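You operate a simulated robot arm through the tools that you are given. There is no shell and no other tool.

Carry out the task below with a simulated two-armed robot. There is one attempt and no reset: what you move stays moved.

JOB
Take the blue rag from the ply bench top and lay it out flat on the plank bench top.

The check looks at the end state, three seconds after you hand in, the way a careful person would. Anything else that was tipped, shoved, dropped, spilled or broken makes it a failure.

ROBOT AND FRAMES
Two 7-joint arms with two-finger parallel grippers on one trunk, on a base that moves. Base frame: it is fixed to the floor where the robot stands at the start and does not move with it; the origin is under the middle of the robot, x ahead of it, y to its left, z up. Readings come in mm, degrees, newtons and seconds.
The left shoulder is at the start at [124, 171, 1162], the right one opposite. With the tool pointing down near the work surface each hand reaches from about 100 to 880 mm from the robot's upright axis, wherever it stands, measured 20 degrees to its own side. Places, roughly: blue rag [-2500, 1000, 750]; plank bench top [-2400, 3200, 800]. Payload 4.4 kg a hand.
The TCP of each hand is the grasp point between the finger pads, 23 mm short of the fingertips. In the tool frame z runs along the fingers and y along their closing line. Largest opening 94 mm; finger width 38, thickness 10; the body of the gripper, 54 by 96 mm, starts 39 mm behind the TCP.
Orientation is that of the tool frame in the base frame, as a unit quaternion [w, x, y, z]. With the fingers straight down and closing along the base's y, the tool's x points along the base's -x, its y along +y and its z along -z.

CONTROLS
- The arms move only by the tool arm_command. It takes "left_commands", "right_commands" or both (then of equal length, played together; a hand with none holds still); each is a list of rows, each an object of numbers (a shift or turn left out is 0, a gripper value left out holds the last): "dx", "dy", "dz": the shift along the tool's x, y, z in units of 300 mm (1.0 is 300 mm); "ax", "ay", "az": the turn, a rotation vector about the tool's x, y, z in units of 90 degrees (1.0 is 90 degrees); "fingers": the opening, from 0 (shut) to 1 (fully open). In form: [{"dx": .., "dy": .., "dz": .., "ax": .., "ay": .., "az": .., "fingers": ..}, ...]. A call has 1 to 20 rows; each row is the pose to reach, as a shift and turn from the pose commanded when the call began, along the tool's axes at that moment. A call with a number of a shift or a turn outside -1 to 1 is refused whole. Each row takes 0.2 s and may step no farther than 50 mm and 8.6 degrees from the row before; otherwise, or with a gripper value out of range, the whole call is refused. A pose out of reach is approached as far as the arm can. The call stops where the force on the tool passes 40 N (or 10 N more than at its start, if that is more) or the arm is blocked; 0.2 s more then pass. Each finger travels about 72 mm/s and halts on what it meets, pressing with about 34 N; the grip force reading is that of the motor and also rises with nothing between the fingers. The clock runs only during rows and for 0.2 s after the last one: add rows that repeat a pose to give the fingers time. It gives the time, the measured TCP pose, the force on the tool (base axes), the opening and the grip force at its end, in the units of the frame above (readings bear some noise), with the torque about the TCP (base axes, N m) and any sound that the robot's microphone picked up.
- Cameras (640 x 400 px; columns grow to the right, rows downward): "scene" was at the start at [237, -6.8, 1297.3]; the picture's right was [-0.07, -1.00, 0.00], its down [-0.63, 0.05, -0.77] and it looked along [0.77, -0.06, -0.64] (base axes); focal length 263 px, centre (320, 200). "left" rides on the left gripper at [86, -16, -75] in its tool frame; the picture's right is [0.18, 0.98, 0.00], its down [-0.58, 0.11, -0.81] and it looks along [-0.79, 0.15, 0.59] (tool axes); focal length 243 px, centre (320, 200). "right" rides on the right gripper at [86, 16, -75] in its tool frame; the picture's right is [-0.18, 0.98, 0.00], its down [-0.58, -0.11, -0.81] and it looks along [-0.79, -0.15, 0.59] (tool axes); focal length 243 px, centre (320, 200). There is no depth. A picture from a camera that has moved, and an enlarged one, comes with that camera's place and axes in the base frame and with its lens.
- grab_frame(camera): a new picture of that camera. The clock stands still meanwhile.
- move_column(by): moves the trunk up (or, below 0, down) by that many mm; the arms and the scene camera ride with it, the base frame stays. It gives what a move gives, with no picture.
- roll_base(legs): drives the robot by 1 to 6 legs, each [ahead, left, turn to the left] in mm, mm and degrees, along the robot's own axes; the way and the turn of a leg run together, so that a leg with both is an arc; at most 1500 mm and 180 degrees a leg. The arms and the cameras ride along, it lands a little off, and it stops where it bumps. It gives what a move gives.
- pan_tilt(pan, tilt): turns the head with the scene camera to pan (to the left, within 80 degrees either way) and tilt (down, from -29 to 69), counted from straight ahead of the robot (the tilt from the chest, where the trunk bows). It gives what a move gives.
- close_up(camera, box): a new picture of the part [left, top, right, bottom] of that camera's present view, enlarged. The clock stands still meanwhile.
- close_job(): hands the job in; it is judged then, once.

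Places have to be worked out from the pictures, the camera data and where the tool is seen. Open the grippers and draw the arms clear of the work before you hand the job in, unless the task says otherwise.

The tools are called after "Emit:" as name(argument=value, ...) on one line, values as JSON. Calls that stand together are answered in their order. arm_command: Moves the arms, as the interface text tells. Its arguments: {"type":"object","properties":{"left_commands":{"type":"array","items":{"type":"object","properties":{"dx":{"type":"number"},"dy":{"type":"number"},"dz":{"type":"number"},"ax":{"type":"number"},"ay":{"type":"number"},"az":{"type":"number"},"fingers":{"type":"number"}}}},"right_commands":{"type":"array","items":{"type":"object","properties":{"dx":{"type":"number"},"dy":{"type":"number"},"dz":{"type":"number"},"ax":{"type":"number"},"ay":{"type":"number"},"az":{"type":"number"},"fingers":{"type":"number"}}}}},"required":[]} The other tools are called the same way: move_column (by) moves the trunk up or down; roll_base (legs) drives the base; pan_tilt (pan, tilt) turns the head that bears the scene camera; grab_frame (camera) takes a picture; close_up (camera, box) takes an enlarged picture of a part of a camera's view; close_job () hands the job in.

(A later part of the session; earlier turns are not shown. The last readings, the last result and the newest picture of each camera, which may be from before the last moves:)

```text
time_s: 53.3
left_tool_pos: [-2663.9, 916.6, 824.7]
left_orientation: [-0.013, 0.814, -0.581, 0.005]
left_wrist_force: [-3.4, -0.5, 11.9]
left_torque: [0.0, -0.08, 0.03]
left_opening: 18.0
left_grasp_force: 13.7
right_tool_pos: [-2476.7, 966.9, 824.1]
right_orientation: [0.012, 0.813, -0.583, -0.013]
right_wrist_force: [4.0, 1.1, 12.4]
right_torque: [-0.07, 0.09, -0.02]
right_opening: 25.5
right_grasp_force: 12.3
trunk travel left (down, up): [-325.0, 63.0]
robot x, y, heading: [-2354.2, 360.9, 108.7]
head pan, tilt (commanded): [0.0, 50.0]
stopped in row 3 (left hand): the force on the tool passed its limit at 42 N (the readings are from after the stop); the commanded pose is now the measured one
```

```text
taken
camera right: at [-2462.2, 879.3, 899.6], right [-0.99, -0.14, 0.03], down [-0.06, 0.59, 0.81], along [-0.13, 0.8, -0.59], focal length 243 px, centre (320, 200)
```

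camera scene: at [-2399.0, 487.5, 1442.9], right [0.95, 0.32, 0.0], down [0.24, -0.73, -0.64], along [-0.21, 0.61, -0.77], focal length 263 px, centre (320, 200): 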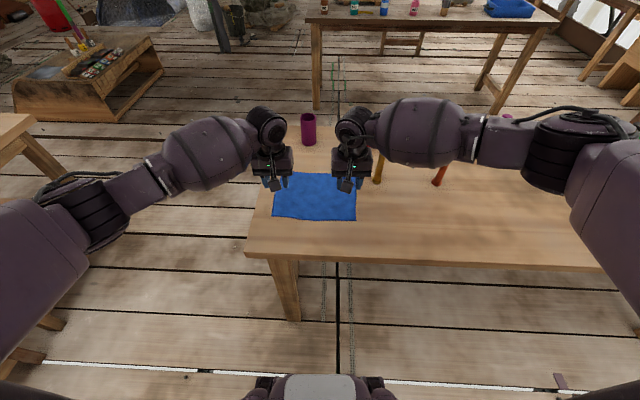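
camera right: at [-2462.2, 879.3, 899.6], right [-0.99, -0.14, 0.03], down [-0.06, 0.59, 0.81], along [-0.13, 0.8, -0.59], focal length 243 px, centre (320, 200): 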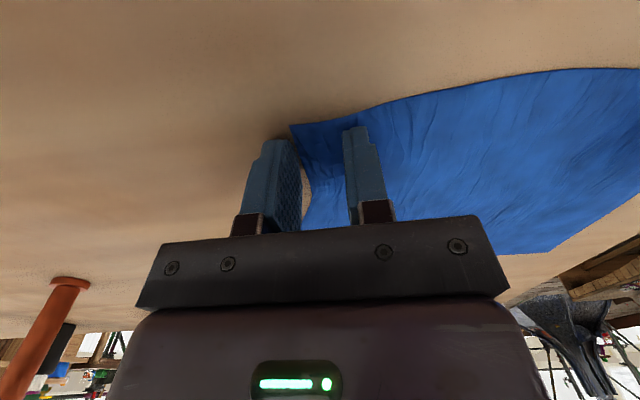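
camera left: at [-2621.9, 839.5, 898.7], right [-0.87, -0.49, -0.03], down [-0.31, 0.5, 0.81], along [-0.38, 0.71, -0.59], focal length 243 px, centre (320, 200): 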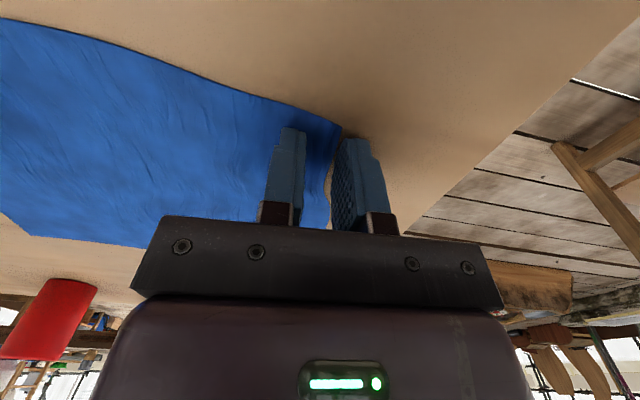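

The force limit tripped from sliding friction, but the fingers have kept closing and the cloth edge is between the pads on both sides. I keep pressing lightly and close the rest of the way without lateral shift.

Emit:
arm_command(left_commands=[{"fingers": 0.15}, {"fingers": 0.08}, {"fingers": 0.0}, {"fingers": 0.0}, {"fingers": 0.0}], right_commands=[{"fingers": 0.2}, {"fingers": 0.12}, {"fingers": 0.05}, {"fingers": 0.0}, {"fingers": 0.0}])

Emit:
grab_frame(camera="left")

Emit:
grab_frame(camera="right")

```text
time_s: 54.5
left_tool_pos: [-2663.3, 916.3, 823.7]
left_orientation: [-0.014, 0.814, -0.581, 0.005]
left_wrist_force: [-1.2, 3.0, 22.2]
left_torque: [0.53, -0.02, 0.01]
left_opening: 6.6
left_grasp_force: 34.1
right_tool_pos: [-2476.7, 965.1, 824.7]
right_orientation: [0.011, 0.812, -0.583, -0.012]
right_wrist_force: [1.3, 2.0, 17.7]
right_torque: [0.0, -0.03, 0.04]
right_opening: 0.0
right_grasp_force: 33.7
trunk travel left (down, up): [-325.0, 63.0]
robot x, y, heading: [-2355.7, 357.6, 108.6]
head pan, tilt (commanded): [0.0, 50.0]
```

```text
taken
camera left: at [-2621.2, 838.5, 899.1], right [-0.87, -0.49, -0.03], down [-0.31, 0.5, 0.81], along [-0.38, 0.71, -0.59], focal length 243 px, centre (320, 200)
```

left: 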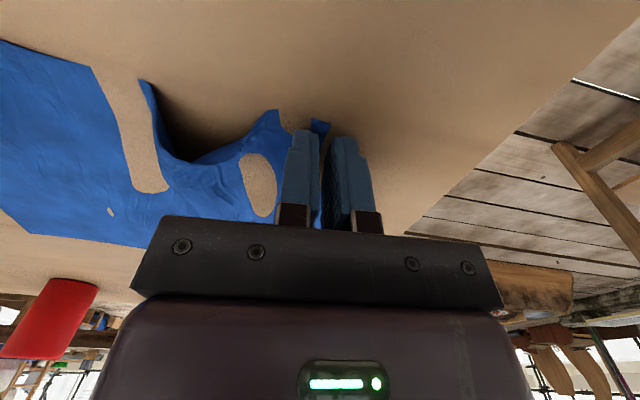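

```text
taken
camera right: at [-2462.4, 877.7, 900.0], right [-0.99, -0.14, 0.03], down [-0.06, 0.59, 0.81], along [-0.13, 0.8, -0.59], focal length 243 px, centre (320, 200)
```

right: 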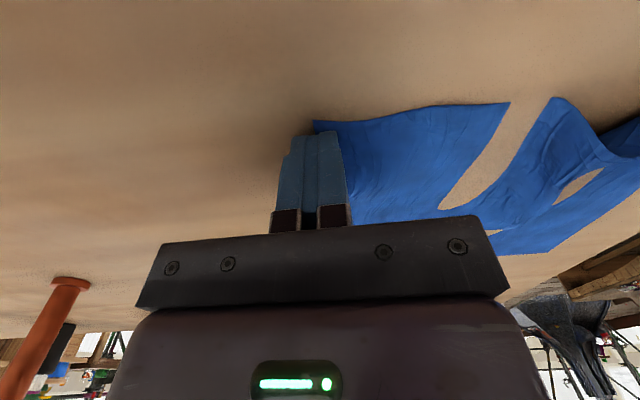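

The left hand now has a fold between the pads (opening 6.6 mm at 34 N); the right shows 0 mm. I look at the scene before lifting.

Emit:
close_up(camera="scene", box=[240, 130, 400, 230])

```text
4.00 times, centred on (320, 180) of scene
camera zoom: at [-2398.7, 485.6, 1443.2], right [0.95, 0.32, 0.0], down [0.25, -0.72, -0.64], along [-0.21, 0.61, -0.76], focal length 1051 px, centre (320, 280)
```

zoom: 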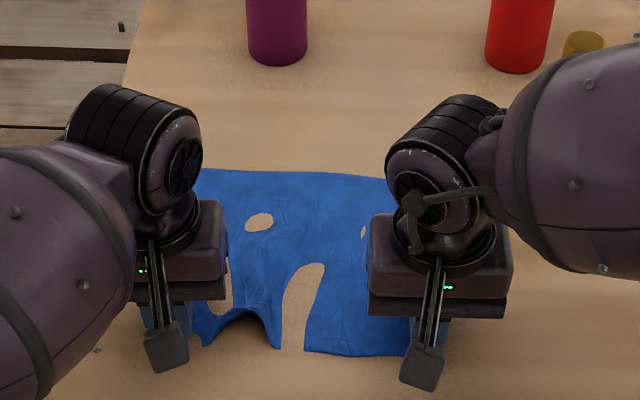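

The rag has buckled into a hump near the left hand. I lift the left hand 40 mm to see whether it holds, keeping the right still.

Emit:
arm_command(left_commands=[{"dz": -0.03}, {"dz": -0.07}, {"dz": -0.11}, {"dz": -0.13}, {"dz": -0.13}])

Emit:
grab_frame(camera="left")

Emit:
grab_frame(camera="right")

Emit:
close_up(camera="scene", box=[240, 130, 400, 230])

```text
time_s: 55.7
left_tool_pos: [-2664.5, 915.1, 862.9]
left_orientation: [-0.012, 0.813, -0.582, 0.007]
left_wrist_force: [-0.5, 1.4, 0.0]
left_torque: [0.0, -0.02, 0.02]
left_opening: 1.9
left_grasp_force: 33.9
right_tool_pos: [-2476.4, 964.7, 824.2]
right_orientation: [0.012, 0.813, -0.582, -0.012]
right_wrist_force: [5.0, 0.0, 31.8]
right_torque: [-0.1, -0.11, 0.01]
right_opening: 0.2
right_grasp_force: 33.7
trunk travel left (down, up): [-325.0, 63.0]
robot x, y, heading: [-2355.7, 359.4, 108.7]
head pan, tilt (commanded): [0.0, 50.0]
```

```text
taken
camera left: at [-2622.7, 836.9, 936.7], right [-0.87, -0.49, -0.03], down [-0.31, 0.5, 0.81], along [-0.38, 0.71, -0.59], focal length 243 px, centre (320, 200)
```

left: 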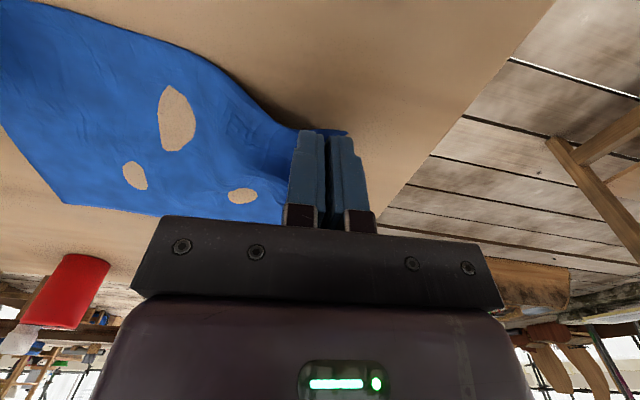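

```text
taken
camera right: at [-2462.5, 877.7, 899.9], right [-0.99, -0.14, 0.03], down [-0.06, 0.59, 0.81], along [-0.13, 0.8, -0.59], focal length 243 px, centre (320, 200)
```

right: 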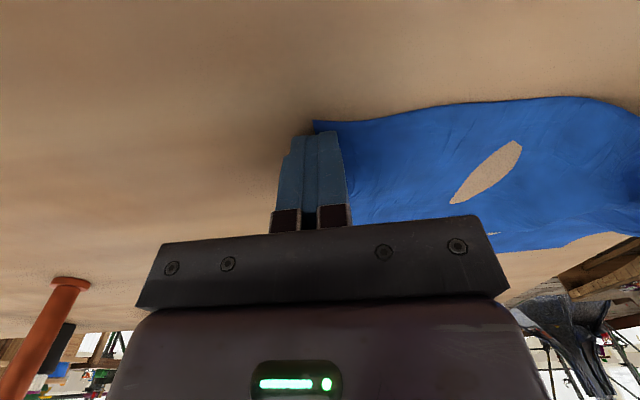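

```text
4.00 times, centred on (320, 180) of scene
camera zoom: at [-2399.0, 485.6, 1443.1], right [0.95, 0.32, 0.0], down [0.25, -0.72, -0.64], along [-0.21, 0.61, -0.76], focal length 1051 px, centre (320, 280)
```

zoom: 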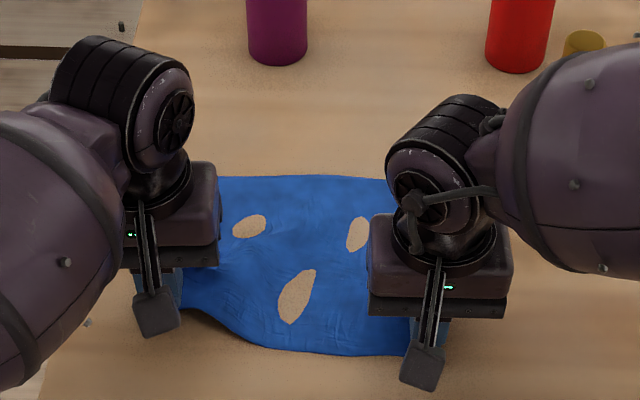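

The left hand really holds the rag's left-front corner now (opening 1.9 mm, cloth lifted). The right missed, so I raise it, open, and look for the right-front corner again.

Emit:
arm_command(right_commands=[{"dz": -0.06}, {"dz": -0.15, "fingers": 0.3}, {"dz": -0.2, "fingers": 0.64}, {"dz": -0.2, "fingers": 0.64}, {"dz": -0.2, "fingers": 0.64}])

Emit:
grab_frame(camera="right")

Emit:
grab_frame(camera="left")

```text
time_s: 56.9
left_tool_pos: [-2665.4, 915.4, 861.7]
left_orientation: [-0.011, 0.814, -0.581, 0.007]
left_wrist_force: [0.2, -0.3, 0.3]
left_torque: [-0.01, -0.03, -0.02]
left_opening: 1.8
left_grasp_force: 34.8
right_tool_pos: [-2475.6, 965.3, 883.0]
right_orientation: [0.013, 0.812, -0.583, -0.011]
right_wrist_force: [0.3, 0.1, 0.0]
right_torque: [0.0, 0.0, 0.01]
right_opening: 60.3
right_grasp_force: 0.1
trunk travel left (down, up): [-325.0, 63.0]
robot x, y, heading: [-2355.2, 359.5, 108.5]
head pan, tilt (commanded): [0.0, 50.0]
```

```text
taken
camera right: at [-2460.6, 878.8, 958.0], right [-0.99, -0.14, 0.03], down [-0.06, 0.59, 0.8], along [-0.13, 0.79, -0.59], focal length 243 px, centre (320, 200)
```

right: 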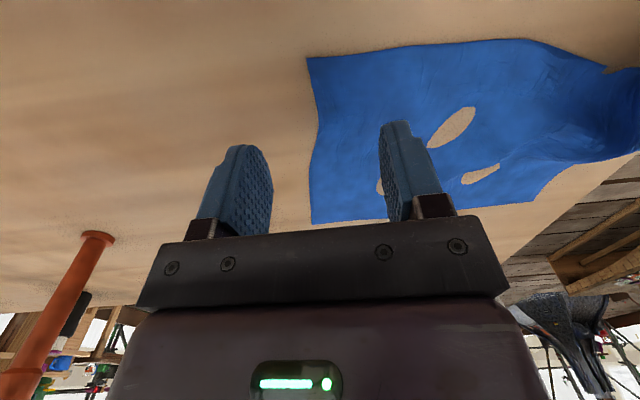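

```text
taken
camera left: at [-2623.3, 838.5, 935.5], right [-0.87, -0.49, -0.03], down [-0.31, 0.51, 0.8], along [-0.38, 0.71, -0.59], focal length 243 px, centre (320, 200)
```

left: 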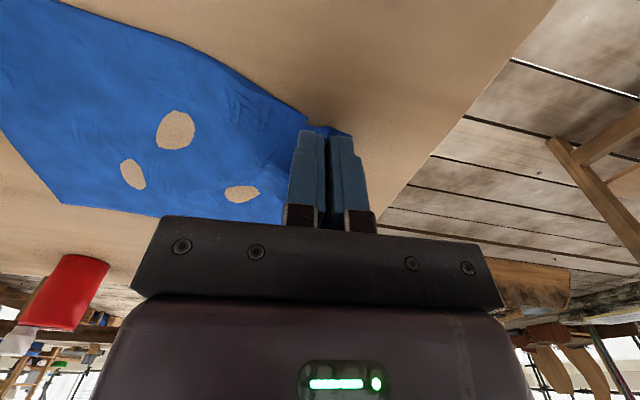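

The right-front corner has shifted to about [-2466, 946]. I give ~25 mm slack with the left hand and place the right hand so its outer finger lands ~10 mm outside the right edge, then press onto the wood.

Emit:
arm_command(left_commands=[{"dy": -0.04}, {"dy": -0.083}, {"dy": -0.083}, {"dy": -0.083}, {"dy": -0.083}, {"dy": -0.083}, {"dy": -0.083}], right_commands=[{"dx": 0.005, "dy": 0.02}, {"dx": 0.01, "dy": 0.045}, {"dx": 0.01, "dy": 0.042, "dz": 0.1}, {"dx": 0.01, "dy": 0.04, "dz": 0.17}, {"dx": 0.01, "dy": 0.039, "dz": 0.19}, {"dx": 0.01, "dy": 0.039, "dz": 0.198}, {"dx": 0.01, "dy": 0.039, "dz": 0.204}])

Emit:
grab_frame(camera="right")

```text
time_s: 58.5
left_tool_pos: [-2641.6, 923.5, 861.7]
left_orientation: [-0.013, 0.814, -0.581, 0.007]
left_wrist_force: [-0.2, -0.7, -0.4]
left_torque: [-0.01, -0.02, 0.02]
left_opening: 2.1
left_grasp_force: 33.8
right_tool_pos: [-2487.4, 959.7, 824.0]
right_orientation: [0.011, 0.813, -0.582, -0.012]
right_wrist_force: [1.5, -2.3, 16.8]
right_torque: [-0.12, -0.73, -0.08]
right_opening: 60.1
right_grasp_force: 0.3
trunk travel left (down, up): [-325.0, 63.0]
robot x, y, heading: [-2356.1, 362.3, 108.9]
head pan, tilt (commanded): [0.0, 50.0]
```

```text
taken
camera right: at [-2473.3, 872.2, 899.8], right [-0.99, -0.14, 0.03], down [-0.06, 0.59, 0.81], along [-0.13, 0.8, -0.59], focal length 243 px, centre (320, 200)
```

right: 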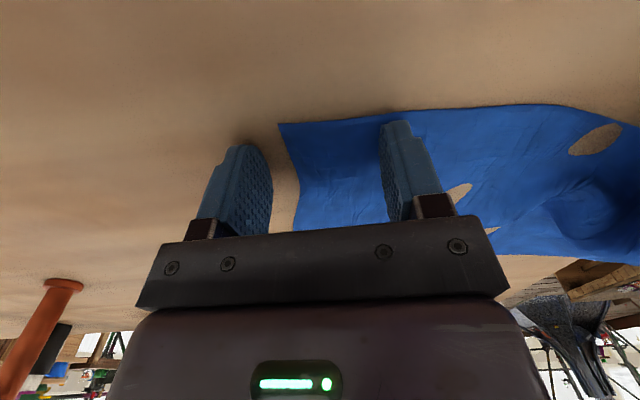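

Contact is good (17 N on the outer finger). I close the right fingers in place with a slight extra press.

Emit:
arm_command(right_commands=[{"fingers": 0.5, "dz": 0.001}, {"fingers": 0.38, "dz": 0.002}, {"fingers": 0.26, "dz": 0.003}])

Emit:
grab_frame(camera="right")

```text
time_s: 59.1
left_tool_pos: [-2640.0, 924.2, 862.0]
left_orientation: [-0.014, 0.813, -0.582, 0.008]
left_wrist_force: [-1.1, 0.0, -0.4]
left_torque: [-0.03, -0.05, 0.03]
left_opening: 1.7
left_grasp_force: 33.6
right_tool_pos: [-2484.8, 965.2, 825.1]
right_orientation: [0.009, 0.811, -0.585, -0.013]
right_wrist_force: [2.6, -2.4, 20.5]
right_torque: [-0.03, 0.16, 0.0]
right_opening: 16.7
right_grasp_force: 17.6
trunk travel left (down, up): [-325.0, 63.0]
robot x, y, heading: [-2354.8, 361.1, 108.6]
head pan, tilt (commanded): [0.0, 50.0]
stopped in row 3 (right hand): the force on the tool passed its limit at 44 N (the readings are from after the stop); the commanded pose is now the measured one
```

```text
taken
camera right: at [-2471.1, 876.6, 899.5], right [-0.99, -0.14, 0.03], down [-0.06, 0.59, 0.81], along [-0.13, 0.8, -0.59], focal length 243 px, centre (320, 200)
```

right: 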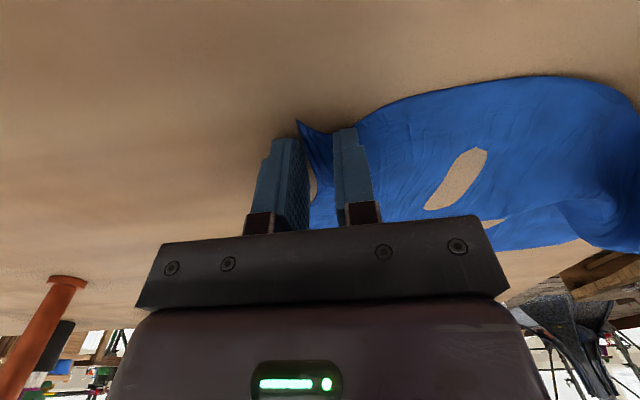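

The corner is being pushed up between the pads. I finish closing the right hand.

Emit:
arm_command(right_commands=[{"fingers": 0.12}, {"fingers": 0.05}, {"fingers": 0.0}, {"fingers": 0.0}, {"fingers": 0.0}])

Emit:
grab_frame(camera="right")

```text
time_s: 60.3
left_tool_pos: [-2639.9, 921.6, 862.9]
left_orientation: [-0.013, 0.813, -0.582, 0.007]
left_wrist_force: [-0.6, 0.4, -0.2]
left_torque: [-0.02, -0.06, 0.01]
left_opening: 1.7
left_grasp_force: 33.8
right_tool_pos: [-2483.4, 963.5, 823.9]
right_orientation: [0.008, 0.811, -0.585, -0.012]
right_wrist_force: [-0.7, 4.3, 33.0]
right_torque: [-0.17, -0.02, 0.01]
right_opening: 0.0
right_grasp_force: 34.0
trunk travel left (down, up): [-325.0, 63.0]
robot x, y, heading: [-2353.0, 359.3, 108.5]
head pan, tilt (commanded): [0.0, 50.0]
```

```text
taken
camera right: at [-2469.9, 875.4, 899.5], right [-0.99, -0.14, 0.03], down [-0.06, 0.58, 0.81], along [-0.13, 0.8, -0.59], focal length 243 px, centre (320, 200)
```

right: 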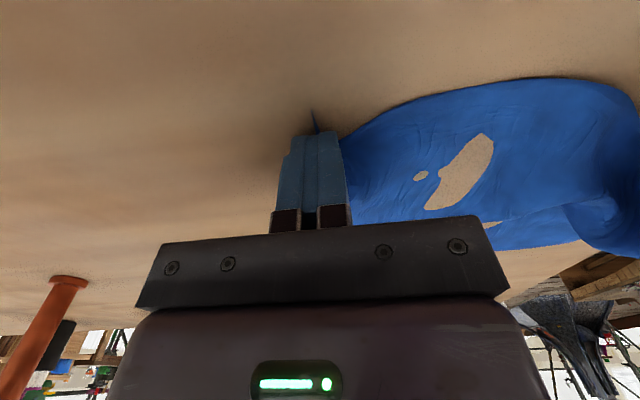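

A sliver of the corner sticks out between the closed right pads, so it may be pinched. I lift the right hand 35 mm to test.

Emit:
arm_command(right_commands=[{"dz": -0.03}, {"dz": -0.06}, {"dz": -0.09}, {"dz": -0.12}, {"dz": -0.12}])

Emit:
grab_frame(camera="right")

Emit:
close_up(camera="scene", box=[240, 130, 400, 230])

```text
time_s: 61.5
left_tool_pos: [-2639.2, 925.1, 861.9]
left_orientation: [-0.011, 0.813, -0.582, 0.007]
left_wrist_force: [-0.2, -0.2, -0.5]
left_torque: [0.0, -0.04, 0.04]
left_opening: 2.0
left_grasp_force: 34.1
right_tool_pos: [-2482.1, 962.9, 857.9]
right_orientation: [0.009, 0.811, -0.585, -0.011]
right_wrist_force: [-0.3, -0.1, 0.2]
right_torque: [-0.03, 0.03, 0.02]
right_opening: 0.0
right_grasp_force: 33.7
trunk travel left (down, up): [-325.0, 63.0]
robot x, y, heading: [-2354.8, 358.2, 108.7]
head pan, tilt (commanded): [0.0, 50.0]
```

```text
taken
camera right: at [-2468.7, 875.8, 933.3], right [-0.99, -0.14, 0.03], down [-0.06, 0.59, 0.81], along [-0.13, 0.8, -0.59], focal length 243 px, centre (320, 200)
```

right: 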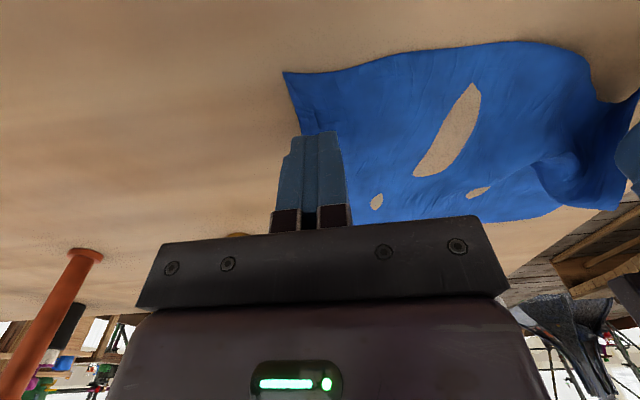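

```text
4.00 times, centred on (320, 180) of scene
camera zoom: at [-2399.5, 488.3, 1442.7], right [0.95, 0.32, 0.0], down [0.25, -0.73, -0.64], along [-0.21, 0.61, -0.77], focal length 1051 px, centre (320, 280)
```

zoom: 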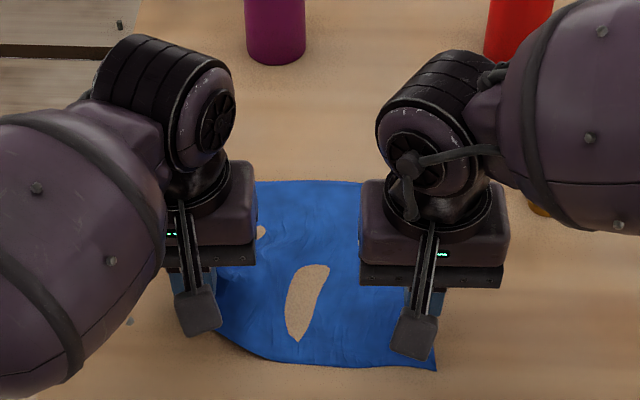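

The right corner slipped out again, so I change tactics: the left hand holds its corner well, so I raise it so the front edge hangs free, and later take that hanging edge with the right hand. First I move the right hand up and aside and lift the left by 150 mm.

Emit:
arm_command(left_commands=[{"dz": -0.1}, {"dz": -0.2}, {"dz": -0.3}, {"dz": -0.4}, {"dz": -0.5}, {"dz": -0.5}, {"dz": -0.5}], right_commands=[{"dz": -0.1, "dy": -0.08}, {"dz": -0.2, "dy": -0.16}, {"dz": -0.3, "dy": -0.24}, {"dz": -0.36, "dy": -0.36, "ax": 0.022}, {"dz": -0.4, "dy": -0.5, "ax": 0.022}, {"dz": -0.4, "dy": -0.55, "ax": 0.022}, {"dz": -0.4, "dy": -0.55, "ax": 0.022}])

Emit:
grab_frame(camera="left")

Emit:
grab_frame(camera="right")

Emit:
close_up(camera="scene", box=[220, 110, 420, 235])

```text
time_s: 63.1
left_tool_pos: [-2645.5, 922.8, 1011.7]
left_orientation: [-0.012, 0.813, -0.583, 0.007]
left_wrist_force: [0.1, 0.0, -0.3]
left_torque: [-0.01, -0.02, 0.05]
left_opening: 1.7
left_grasp_force: 33.9
right_tool_pos: [-2322.2, 1016.0, 974.3]
right_orientation: [-0.005, 0.812, -0.584, 0.0]
right_wrist_force: [-0.7, -0.6, -0.2]
right_torque: [-0.01, 0.02, 0.03]
right_opening: 0.0
right_grasp_force: 34.0
trunk travel left (down, up): [-325.0, 63.0]
robot x, y, heading: [-2357.1, 360.4, 108.8]
head pan, tilt (commanded): [0.0, 50.0]
```

```text
taken
camera left: at [-2602.6, 845.4, 1085.5], right [-0.87, -0.49, -0.03], down [-0.31, 0.51, 0.8], along [-0.38, 0.71, -0.59], focal length 243 px, centre (320, 200)
```

left: 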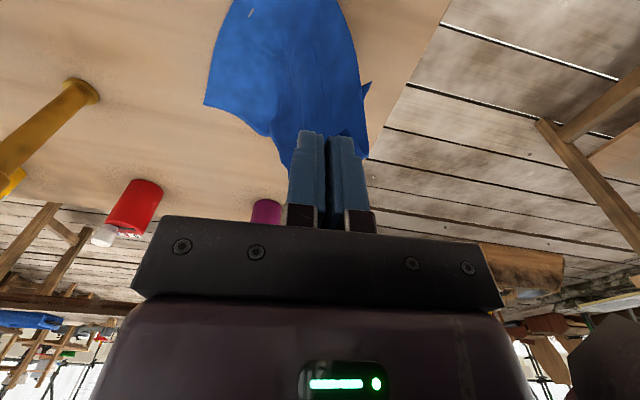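

```text
taken
camera right: at [-2311.3, 927.7, 1049.3], right [-0.99, -0.14, -0.01], down [-0.09, 0.58, 0.81], along [-0.11, 0.8, -0.58], focal length 243 px, centre (320, 200)
```

right: 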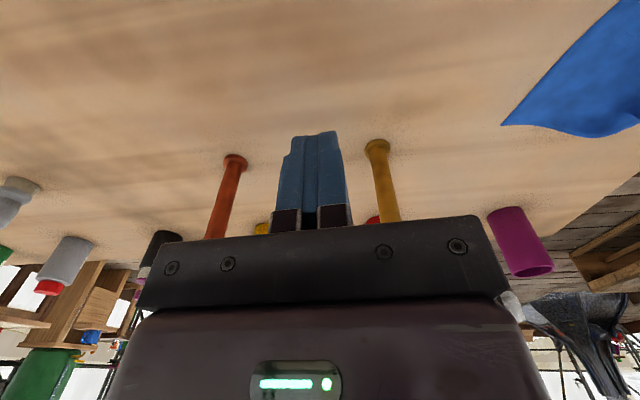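

```text
3.20 times, centred on (320, 172) of scene
camera zoom: at [-2399.2, 488.1, 1442.7], right [0.95, 0.32, 0.0], down [0.24, -0.73, -0.64], along [-0.21, 0.61, -0.77], focal length 841 px, centre (320, 288)
```

zoom: 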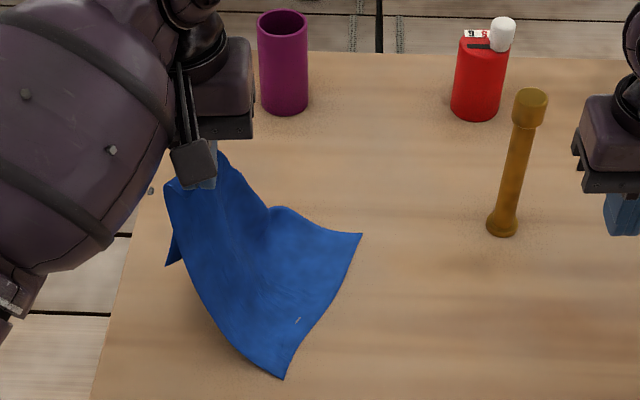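

I can now see the rag hanging from the left hand, front-right corner on the wood about 565 mm ahead and 30 mm right. I raise the left another 70 mm so that the front edge hangs vertically.

Emit:
arm_command(left_commands=[{"dz": -0.08}, {"dz": -0.16}, {"dz": -0.233}, {"dz": -0.233}, {"dz": -0.233}])

Emit:
grab_frame(camera="left")

Emit:
grab_frame(camera="right")

Emit:
close_up(camera="scene", box=[220, 110, 420, 235])

```text
time_s: 64.3
left_tool_pos: [-2646.2, 921.7, 1081.9]
left_orientation: [-0.012, 0.813, -0.582, 0.007]
left_wrist_force: [-0.4, 0.4, 0.3]
left_torque: [-0.02, -0.01, 0.0]
left_opening: 2.1
left_grasp_force: 34.2
right_tool_pos: [-2321.9, 1015.7, 973.6]
right_orientation: [-0.006, 0.811, -0.585, 0.0]
right_wrist_force: [-0.4, -1.1, -0.6]
right_torque: [0.02, 0.01, 0.02]
right_opening: 0.2
right_grasp_force: 33.9
trunk travel left (down, up): [-325.0, 63.0]
robot x, y, heading: [-2355.5, 362.1, 108.8]
head pan, tilt (commanded): [0.0, 50.0]
```

```text
taken
camera left: at [-2605.0, 844.5, 1156.0], right [-0.87, -0.49, -0.03], down [-0.31, 0.51, 0.8], along [-0.38, 0.71, -0.59], focal length 243 px, centre (320, 200)
```

left: 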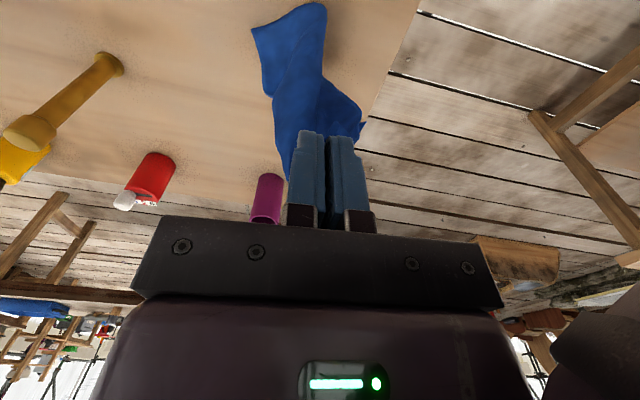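

```text
taken
camera right: at [-2311.7, 927.7, 1049.1], right [-0.99, -0.14, -0.01], down [-0.09, 0.58, 0.81], along [-0.11, 0.8, -0.58], focal length 243 px, centre (320, 200)
```

right: 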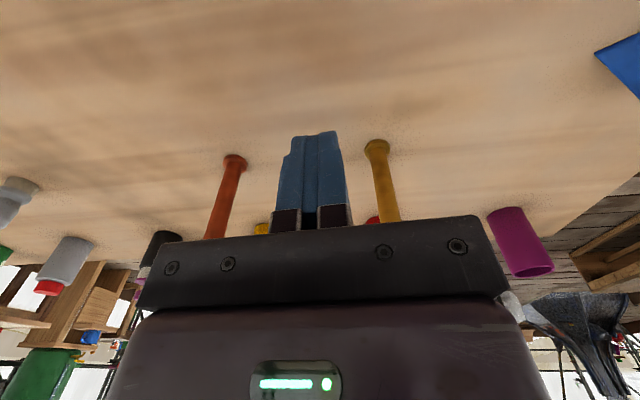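

```text
3.20 times, centred on (320, 172) of scene
camera zoom: at [-2399.4, 488.2, 1442.7], right [0.95, 0.32, 0.0], down [0.25, -0.73, -0.64], along [-0.21, 0.61, -0.77], focal length 841 px, centre (320, 288)
```

zoom: 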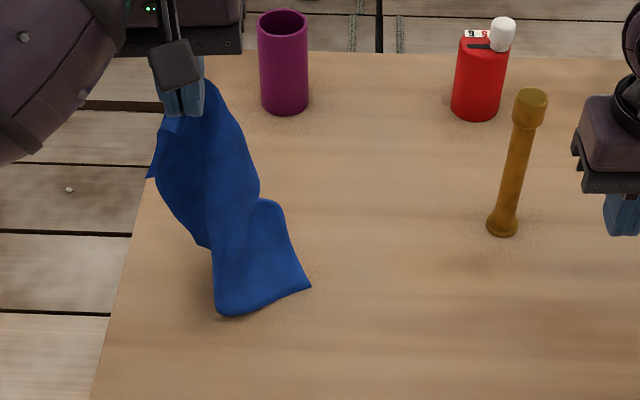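

The cloth now hangs with its lower part on the wood. I zoom in to identify which corner is which.

Emit:
close_up(camera="scene", box=[255, 130, 335, 215])

Emit:
close_up(camera="left", box=[220, 0, 400, 150])

```text
4.71 times, centred on (295, 172) of scene
camera zoom: at [-2399.4, 488.2, 1442.7], right [0.95, 0.32, 0.0], down [0.25, -0.73, -0.64], along [-0.21, 0.61, -0.77], focal length 1237 px, centre (438, 329)
```

zoom: 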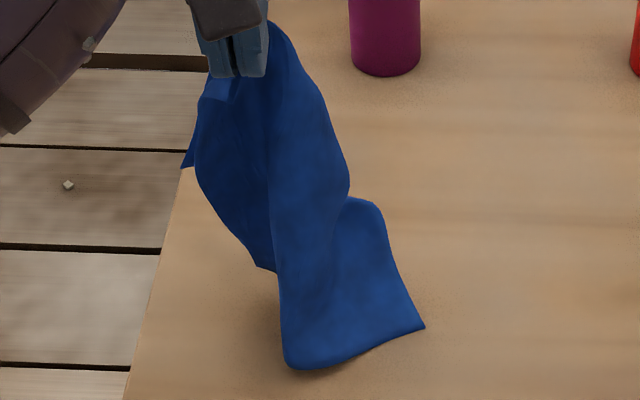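

```text
2.67 times, centred on (310, 75) of left
camera zoom: at [-2605.0, 844.5, 1156.0], right [-0.87, -0.49, -0.03], down [-0.31, 0.51, 0.8], along [-0.38, 0.71, -0.59], focal length 647 px, centre (347, 533)
```

zoom: 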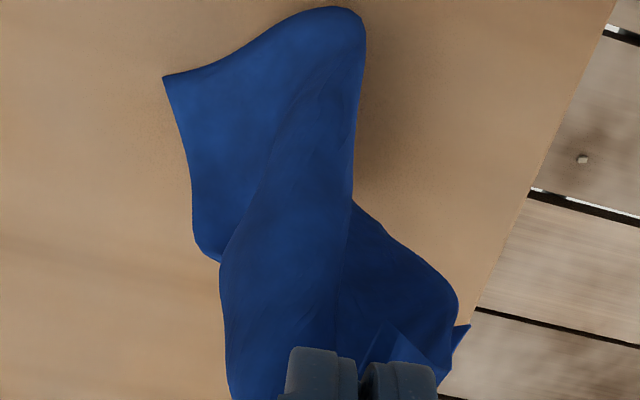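

The free corners are twisted under, so I lift the rag completely clear (another 130 mm) and bring it ~80 mm toward the robot, so that it hangs freely and its corners can be seen.

Emit:
arm_command(left_commands=[{"dz": -0.12, "dx": 0.04}, {"dz": -0.24, "dx": 0.1}, {"dz": -0.34, "dx": 0.16}, {"dz": -0.433, "dx": 0.22}, {"dz": -0.433, "dx": 0.26}, {"dz": -0.433, "dx": 0.26}, {"dz": -0.433, "dx": 0.26}, {"dz": -0.433, "dx": 0.26}])

Emit:
grab_frame(camera="left")

Emit:
grab_frame(camera="right")

Emit:
close_up(camera="scene", box=[220, 110, 420, 235])

```text
time_s: 66.1
left_tool_pos: [-2624.6, 846.4, 1211.1]
left_orientation: [-0.012, 0.814, -0.581, 0.007]
left_wrist_force: [0.2, 0.0, -0.2]
left_torque: [0.03, 0.01, 0.03]
left_opening: 1.8
left_grasp_force: 33.9
right_tool_pos: [-2323.2, 1015.9, 973.6]
right_orientation: [-0.006, 0.811, -0.584, -0.001]
right_wrist_force: [0.0, 0.7, 0.2]
right_torque: [-0.03, 0.0, 0.0]
right_opening: 0.1
right_grasp_force: 34.4
trunk travel left (down, up): [-325.0, 63.0]
robot x, y, heading: [-2352.3, 360.9, 108.7]
head pan, tilt (commanded): [0.0, 50.0]
```

```text
taken
camera left: at [-2582.8, 769.0, 1285.0], right [-0.87, -0.49, -0.03], down [-0.31, 0.51, 0.8], along [-0.38, 0.71, -0.59], focal length 243 px, centre (320, 200)
```

left: 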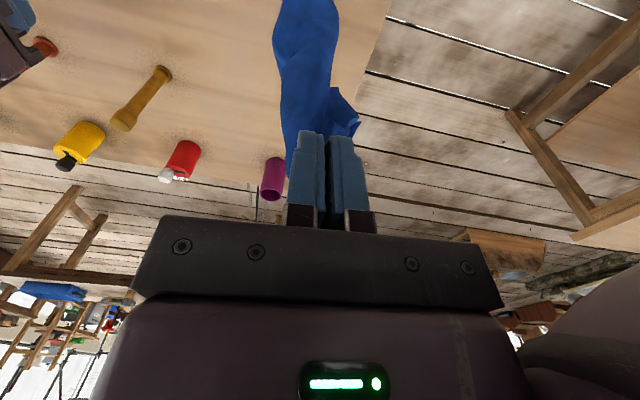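

```text
taken
camera right: at [-2311.6, 927.7, 1049.1], right [-0.99, -0.14, -0.01], down [-0.09, 0.58, 0.81], along [-0.11, 0.8, -0.58], focal length 243 px, centre (320, 200)
```

right: 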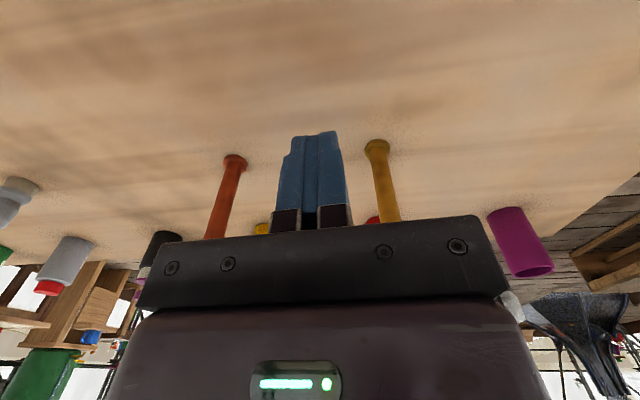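

```text
3.20 times, centred on (320, 172) of scene
camera zoom: at [-2399.4, 488.2, 1442.7], right [0.95, 0.32, 0.0], down [0.25, -0.73, -0.64], along [-0.21, 0.61, -0.77], focal length 841 px, centre (320, 288)
```

zoom: 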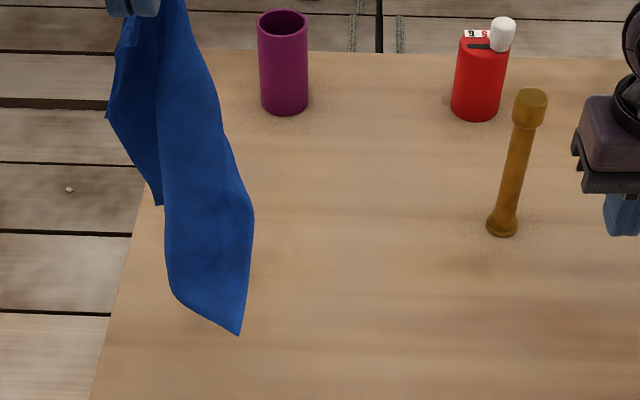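

Now the rag hangs freely; two corners are behind the main sheet. I rotate the left hand 90° clockwise (seen from above) so those hanging corners turn toward the right hand.

Emit:
arm_command(left_commands=[{"az": 0.09}, {"az": 0.18}, {"az": 0.27}, {"az": 0.36}, {"az": 0.45}, {"az": 0.54}, {"az": 0.63}, {"az": 0.72}, {"az": 0.81}, {"az": 0.9}, {"az": 0.97}, {"az": 0.97}, {"az": 0.97}, {"az": 0.97}])

Emit:
pan_tilt(pan=12, tilt=40)

Emit:
grab_frame(camera="scene")

Emit:
grab_frame(camera="right")

```text
time_s: 69.1
left_tool_pos: [-2624.5, 847.0, 1211.4]
left_orientation: [0.014, -0.187, 0.982, 0.004]
left_wrist_force: [-0.1, 0.4, -1.7]
left_torque: [0.03, 0.06, 0.04]
left_opening: 1.6
left_grasp_force: 33.9
right_tool_pos: [-2321.9, 1015.0, 975.2]
right_orientation: [-0.006, 0.811, -0.585, 0.0]
right_wrist_force: [1.4, -0.2, 0.1]
right_torque: [-0.01, -0.01, -0.01]
right_opening: 0.1
right_grasp_force: 33.9
trunk travel left (down, up): [-325.0, 63.0]
robot x, y, heading: [-2361.0, 358.4, 108.8]
head pan, tilt (commanded): [0.0, 50.0]
```

```text
time_s: 69.8
left_tool_pos: [-2624.6, 847.0, 1210.6]
left_orientation: [0.013, -0.187, 0.982, 0.004]
left_wrist_force: [-0.2, 0.0, 0.0]
left_torque: [0.0, -0.04, 0.02]
left_opening: 1.9
left_grasp_force: 34.4
right_tool_pos: [-2322.1, 1015.7, 974.6]
right_orientation: [-0.005, 0.811, -0.585, 0.0]
right_wrist_force: [-0.5, -0.4, -0.2]
right_torque: [-0.02, -0.02, -0.01]
right_opening: 0.1
right_grasp_force: 34.5
trunk travel left (down, up): [-325.0, 63.0]
robot x, y, heading: [-2355.7, 358.1, 108.6]
head pan, tilt (commanded): [12.0, 40.0]
```

```text
taken
camera scene: at [-2418.1, 488.4, 1456.8], right [0.86, 0.51, 0.0], down [0.33, -0.55, -0.77], along [-0.39, 0.66, -0.64], focal length 263 px, centre (320, 200)
```

scene: 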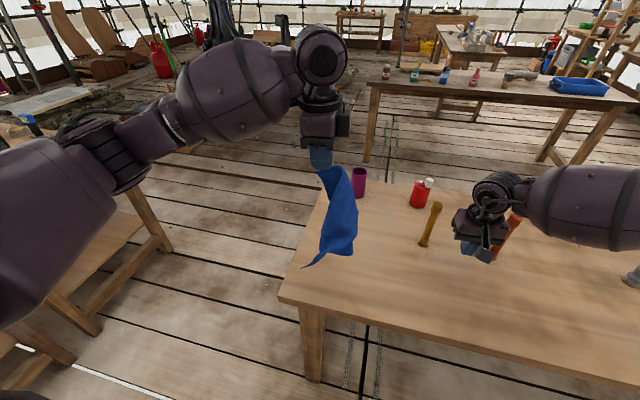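

```text
taken
camera right: at [-2311.7, 927.7, 1049.1], right [-0.99, -0.14, -0.01], down [-0.09, 0.58, 0.81], along [-0.11, 0.8, -0.58], focal length 243 px, centre (320, 200)
```

right: 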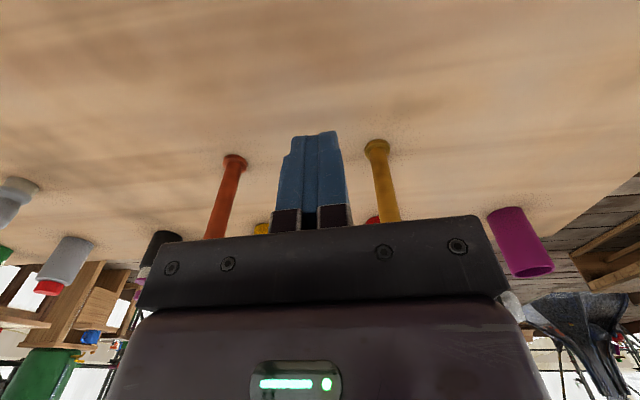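

The left wrist turned without trouble and the cloth turned with it. I zoom in on the hanging rag.

Emit:
close_up(camera="scene", box=[280, 140, 400, 275])

Emit:
grab_frame(camera="left")

```text
2.96 times, centred on (340, 208) of scene
camera zoom: at [-2418.1, 488.4, 1456.8], right [0.86, 0.51, 0.0], down [0.33, -0.55, -0.77], along [-0.39, 0.66, -0.64], focal length 779 px, centre (261, 178)
```

zoom: 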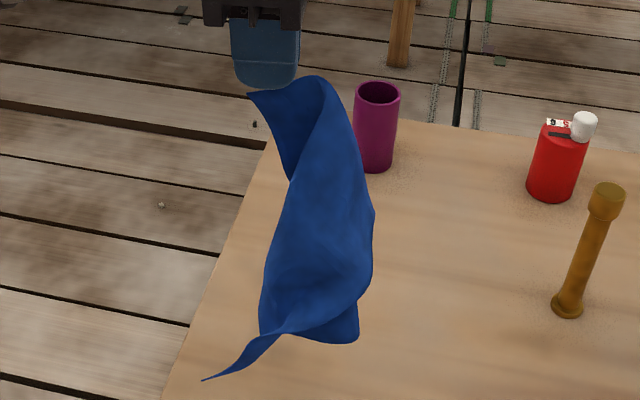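

```text
taken
camera left: at [-2700.4, 798.7, 1282.9], right [-0.53, 0.85, 0.0], down [0.48, 0.31, 0.82], along [0.7, 0.44, -0.57], focal length 243 px, centre (320, 200)
```

left: 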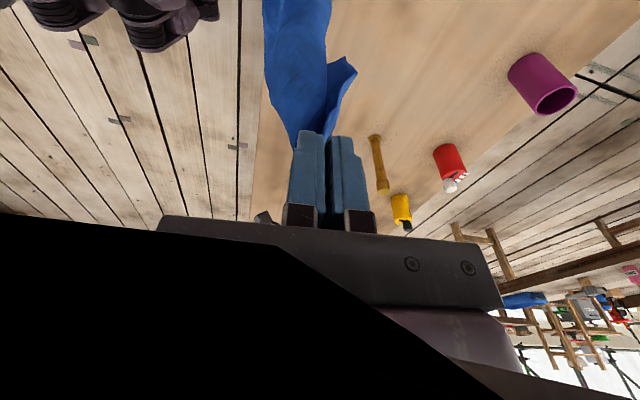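

My reading: the top is the held corner, the tail at lower left is the diagonal corner, and the adjacent front-right corner hangs at lower right, about [551 ahead, 25 right of axis... z≈945]. I turn the right hand 90° so that its camera looks left at the cloth from the right side, to verify.

Emit:
arm_command(right_commands=[{"dx": 0.05, "dz": -0.04, "az": -0.09, "fingers": 0.3}, {"dx": 0.1, "dz": -0.08, "az": -0.18, "fingers": 0.6}, {"dx": 0.15, "dz": -0.12, "az": -0.27}, {"dx": 0.2, "dz": -0.16, "az": -0.36}, {"dx": 0.2, "dz": -0.2, "az": -0.45}, {"dx": 0.2, "dz": -0.2, "az": -0.54}, {"dx": 0.2, "dz": -0.2, "az": -0.63}, {"dx": 0.2, "dz": -0.2, "az": -0.72}, {"dx": 0.2, "dz": -0.2, "az": -0.81}, {"dx": 0.2, "dz": -0.2, "az": -0.9}, {"dx": 0.2, "dz": -0.2, "az": -0.98}, {"dx": 0.2, "dz": -0.2, "az": -0.98}])

Emit:
grab_frame(camera="right")

Emit:
grab_frame(camera="scene")

```text
time_s: 72.4
left_tool_pos: [-2623.9, 845.7, 1211.9]
left_orientation: [0.013, -0.187, 0.982, 0.003]
left_wrist_force: [0.2, 0.2, -0.1]
left_torque: [0.0, -0.01, 0.03]
left_opening: 2.0
left_grasp_force: 34.4
right_tool_pos: [-2308.6, 846.5, 983.9]
right_orientation: [-0.012, 0.989, 0.144, 0.003]
right_wrist_force: [0.1, 0.3, 0.3]
right_torque: [0.03, -0.01, 0.02]
right_opening: 56.4
right_grasp_force: 0.1
right hand out of reach, approached as far as the arm can: row 7, 8, 9, 10, 11, 12
trunk travel left (down, up): [-325.0, 63.0]
robot x, y, heading: [-2353.9, 359.5, 108.7]
head pan, tilt (commanded): [12.0, 40.0]
```

```text
taken
camera right: at [-2221.8, 853.2, 1058.7], right [0.1, -0.99, -0.02], down [-0.59, -0.08, 0.8], along [-0.8, -0.07, -0.59], focal length 243 px, centre (320, 200)
```

right: 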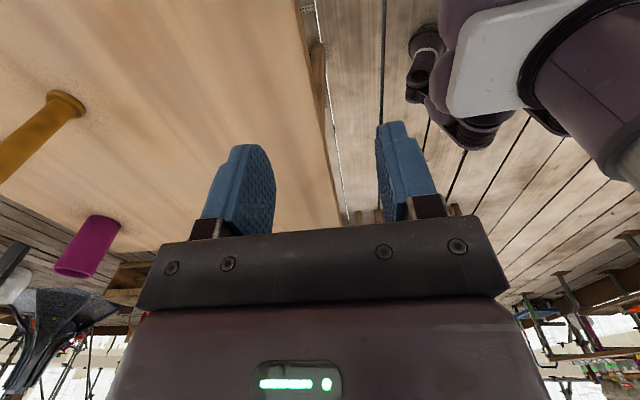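

```text
taken
camera scene: at [-2417.1, 487.9, 1457.0], right [0.86, 0.51, 0.0], down [0.33, -0.55, -0.77], along [-0.39, 0.66, -0.64], focal length 263 px, centre (320, 200)
```

scene: 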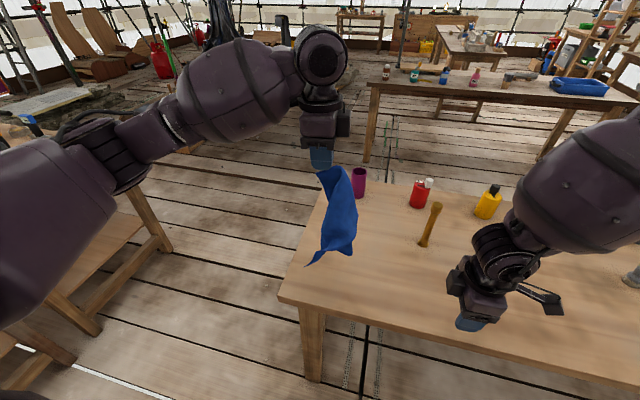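

The wrist camera is blocked by its own gripper in that pose and the right arm strains there. Instead I turn the cloth further: left hand +45° more, so the hanging corner points toward the robot's right-front; the right hand goes back to a -45° yaw, out of the way.

Emit:
arm_command(left_commands=[{"az": 0.09}, {"az": 0.18}, {"az": 0.27}, {"az": 0.36}, {"az": 0.45}, {"az": 0.5}, {"az": 0.5}, {"az": 0.5}], right_commands=[{"az": 0.08}, {"az": 0.16}, {"az": 0.24}, {"az": 0.32}, {"az": 0.4}, {"az": 0.48}, {"az": 0.48}, {"az": 0.48}])

Emit:
close_up(camera="scene", box=[270, 130, 410, 280])

Emit:
grab_frame(camera="scene")

```text
time_s: 74.2
left_tool_pos: [-2624.3, 846.5, 1211.0]
left_orientation: [0.012, 0.204, 0.979, 0.008]
left_wrist_force: [-1.0, -0.2, 0.3]
left_torque: [0.0, 0.0, 0.02]
left_opening: 1.6
left_grasp_force: 34.1
right_tool_pos: [-2307.7, 847.2, 984.2]
right_orientation: [-0.005, 0.973, -0.23, 0.002]
right_wrist_force: [0.5, -0.2, -0.5]
right_torque: [0.01, 0.01, -0.01]
right_opening: 56.3
right_grasp_force: 0.1
trunk travel left (down, up): [-325.0, 63.0]
robot x, y, heading: [-2354.5, 362.1, 108.7]
head pan, tilt (commanded): [12.0, 40.0]
```

```text
2.67 times, centred on (340, 205) of scene
camera zoom: at [-2417.9, 488.5, 1456.9], right [0.86, 0.51, 0.0], down [0.33, -0.55, -0.77], along [-0.39, 0.66, -0.64], focal length 701 px, centre (267, 187)
```

zoom: 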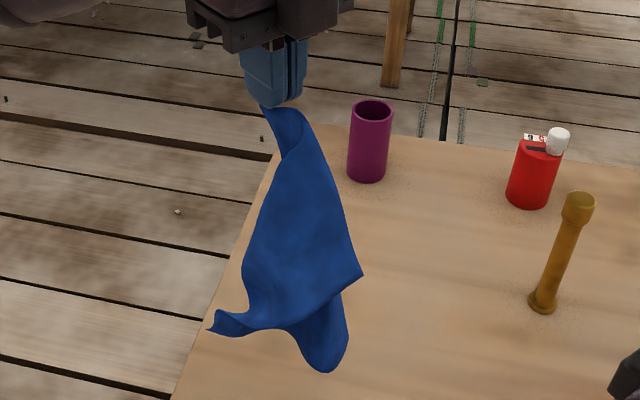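

```text
taken
camera scene: at [-2417.9, 488.5, 1456.9], right [0.86, 0.51, 0.0], down [0.33, -0.55, -0.77], along [-0.39, 0.66, -0.64], focal length 263 px, centre (320, 200)
```

scene: 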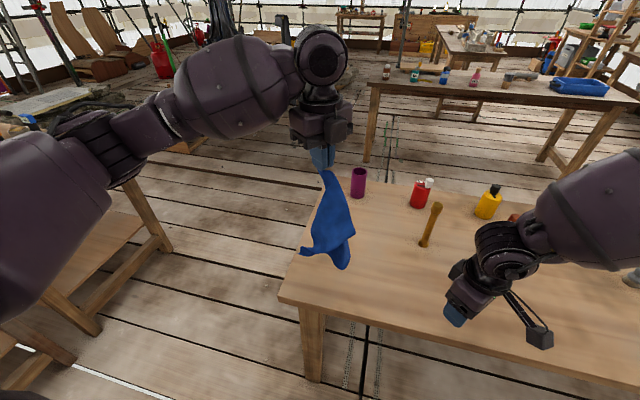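

The hanging shape is hard to read this way. A better state was the earlier one (front-right corner lying on the wood with the edge sloping up to the left hand): there the right hand, tilted forward, can straddle that sloping edge. I rotate the left hand back to its normal yaw first, and the right too.

Emit:
arm_command(left_commands=[{"az": -0.09}, {"az": -0.18}, {"az": -0.27}, {"az": -0.36}, {"az": -0.45}, {"az": -0.54}, {"az": -0.63}, {"az": -0.72}, {"az": -0.81}, {"az": -0.9}, {"az": -0.99}], right_commands=[{"az": 0.09}, {"az": 0.18}, {"az": 0.27}, {"az": 0.36}, {"az": 0.45}, {"az": 0.5}, {"az": 0.5}, {"az": 0.5}, {"az": 0.5}, {"az": 0.5}, {"az": 0.5}])

Emit:
arm_command(left_commands=[{"az": -0.09}, {"az": -0.18}, {"az": -0.27}, {"az": -0.36}, {"az": -0.45}, {"az": -0.48}, {"az": -0.48}, {"az": -0.48}])

Emit:
pan_tilt(pan=0, tilt=45)

Emit:
grab_frame(camera="scene")

```text
time_s: 76.6
left_tool_pos: [-2623.5, 847.0, 1211.6]
left_orientation: [0.015, -0.543, 0.839, -0.002]
left_wrist_force: [1.0, -1.6, -0.9]
left_torque: [-0.01, -0.03, -0.06]
left_opening: 2.2
left_grasp_force: 34.0
right_tool_pos: [-2308.3, 847.9, 983.6]
right_orientation: [-0.005, 0.811, -0.585, -0.001]
right_wrist_force: [0.1, 0.8, 0.8]
right_torque: [-0.02, 0.0, 0.03]
right_opening: 56.4
right_grasp_force: 0.0
trunk travel left (down, up): [-325.0, 63.0]
robot x, y, heading: [-2354.9, 359.5, 108.7]
head pan, tilt (commanded): [12.0, 40.0]
```

```text
time_s: 78.4
left_tool_pos: [-2623.9, 847.0, 1211.3]
left_orientation: [-0.011, 0.813, -0.582, 0.007]
left_wrist_force: [-0.8, 0.1, -0.6]
left_torque: [0.01, -0.01, -0.02]
left_opening: 1.6
left_grasp_force: 33.8
right_tool_pos: [-2307.8, 848.2, 983.3]
right_orientation: [-0.006, 0.811, -0.585, 0.0]
right_wrist_force: [0.4, 0.1, 1.0]
right_torque: [-0.01, 0.03, -0.04]
right_opening: 56.4
right_grasp_force: 0.2
trunk travel left (down, up): [-325.0, 63.0]
robot x, y, heading: [-2356.4, 358.6, 109.0]
head pan, tilt (commanded): [12.0, 40.0]
```

```text
time_s: 79.2
left_tool_pos: [-2625.0, 845.9, 1210.2]
left_orientation: [-0.012, 0.813, -0.582, 0.007]
left_wrist_force: [-0.6, 0.0, -0.3]
left_torque: [0.01, 0.0, -0.04]
left_opening: 1.8
left_grasp_force: 33.5
right_tool_pos: [-2308.5, 847.4, 983.3]
right_orientation: [-0.006, 0.811, -0.585, -0.001]
right_wrist_force: [1.2, 0.6, 0.5]
right_torque: [0.01, 0.02, -0.02]
right_opening: 56.5
right_grasp_force: 0.1
trunk travel left (down, up): [-325.0, 63.0]
robot x, y, heading: [-2355.2, 362.2, 108.7]
head pan, tilt (commanded): [0.0, 45.0]
```

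```text
taken
camera scene: at [-2400.9, 492.3, 1449.6], right [0.95, 0.32, 0.0], down [0.23, -0.67, -0.71], along [-0.23, 0.67, -0.71], focal length 263 px, centre (320, 200)
```

scene: 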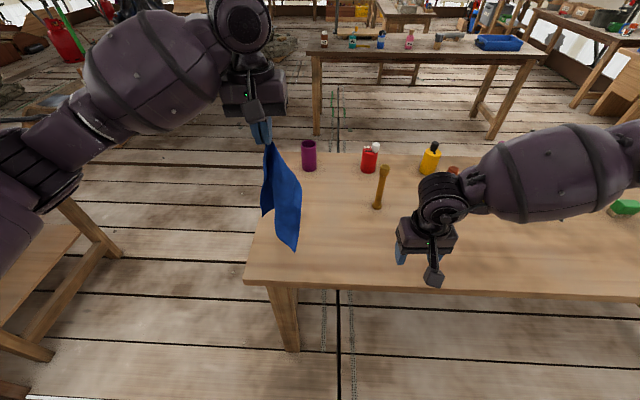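

The cloth hangs as before. I carry it 210 mm forward and 100 mm right, then lower until its lowest corner touches the wood, so I can unroll it toward the front-left.

Emit:
arm_command(left_commands=[{"dx": -0.14, "dy": -0.066}, {"dx": -0.28, "dy": -0.132}, {"dx": -0.42, "dy": -0.198}, {"dx": -0.56, "dy": -0.264}, {"dx": -0.71, "dy": -0.33}, {"dx": -0.71, "dy": -0.33}, {"dx": -0.71, "dy": -0.33, "dz": 0.05}, {"dx": -0.71, "dy": -0.33, "dz": 0.11}, {"dx": -0.71, "dy": -0.33, "dz": 0.18}, {"dx": -0.71, "dy": -0.33, "dz": 0.25}, {"dx": -0.71, "dy": -0.33, "dz": 0.29}, {"dx": -0.71, "dy": -0.33, "dz": 0.29}])

Emit:
close_up(camera="scene", box=[230, 90, 430, 240])

```text
time_s: 81.8
left_tool_pos: [-2597.9, 1075.3, 1126.5]
left_orientation: [-0.011, 0.813, -0.582, 0.007]
left_wrist_force: [0.0, 0.5, -0.2]
left_torque: [-0.01, 0.01, -0.06]
left_opening: 1.8
left_grasp_force: 34.1
left hand out of reach, approached as far as the arm can: row 5, 6, 7, 9, 10, 11, 12
right_tool_pos: [-2308.0, 848.0, 984.4]
right_orientation: [-0.006, 0.811, -0.586, -0.001]
right_wrist_force: [0.4, 0.2, -0.3]
right_torque: [0.0, -0.02, 0.0]
right_opening: 56.3
right_grasp_force: 0.0
trunk travel left (down, up): [-325.0, 63.0]
robot x, y, heading: [-2356.5, 359.4, 108.7]
head pan, tilt (commanded): [0.0, 45.0]
```

```text
2.67 times, centred on (330, 165) of scene
camera zoom: at [-2400.9, 492.3, 1449.6], right [0.95, 0.32, 0.0], down [0.23, -0.67, -0.71], along [-0.23, 0.67, -0.71], focal length 701 px, centre (293, 293)
```

zoom: 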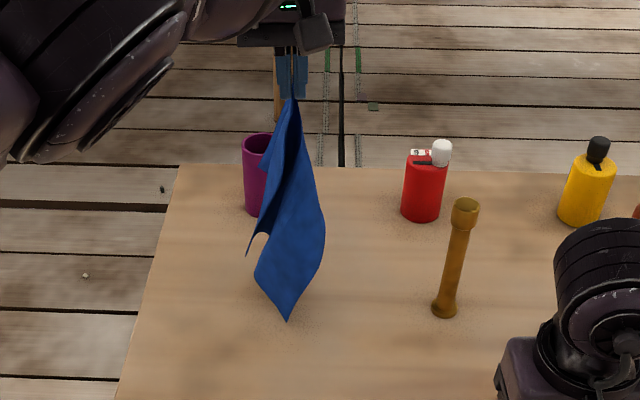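

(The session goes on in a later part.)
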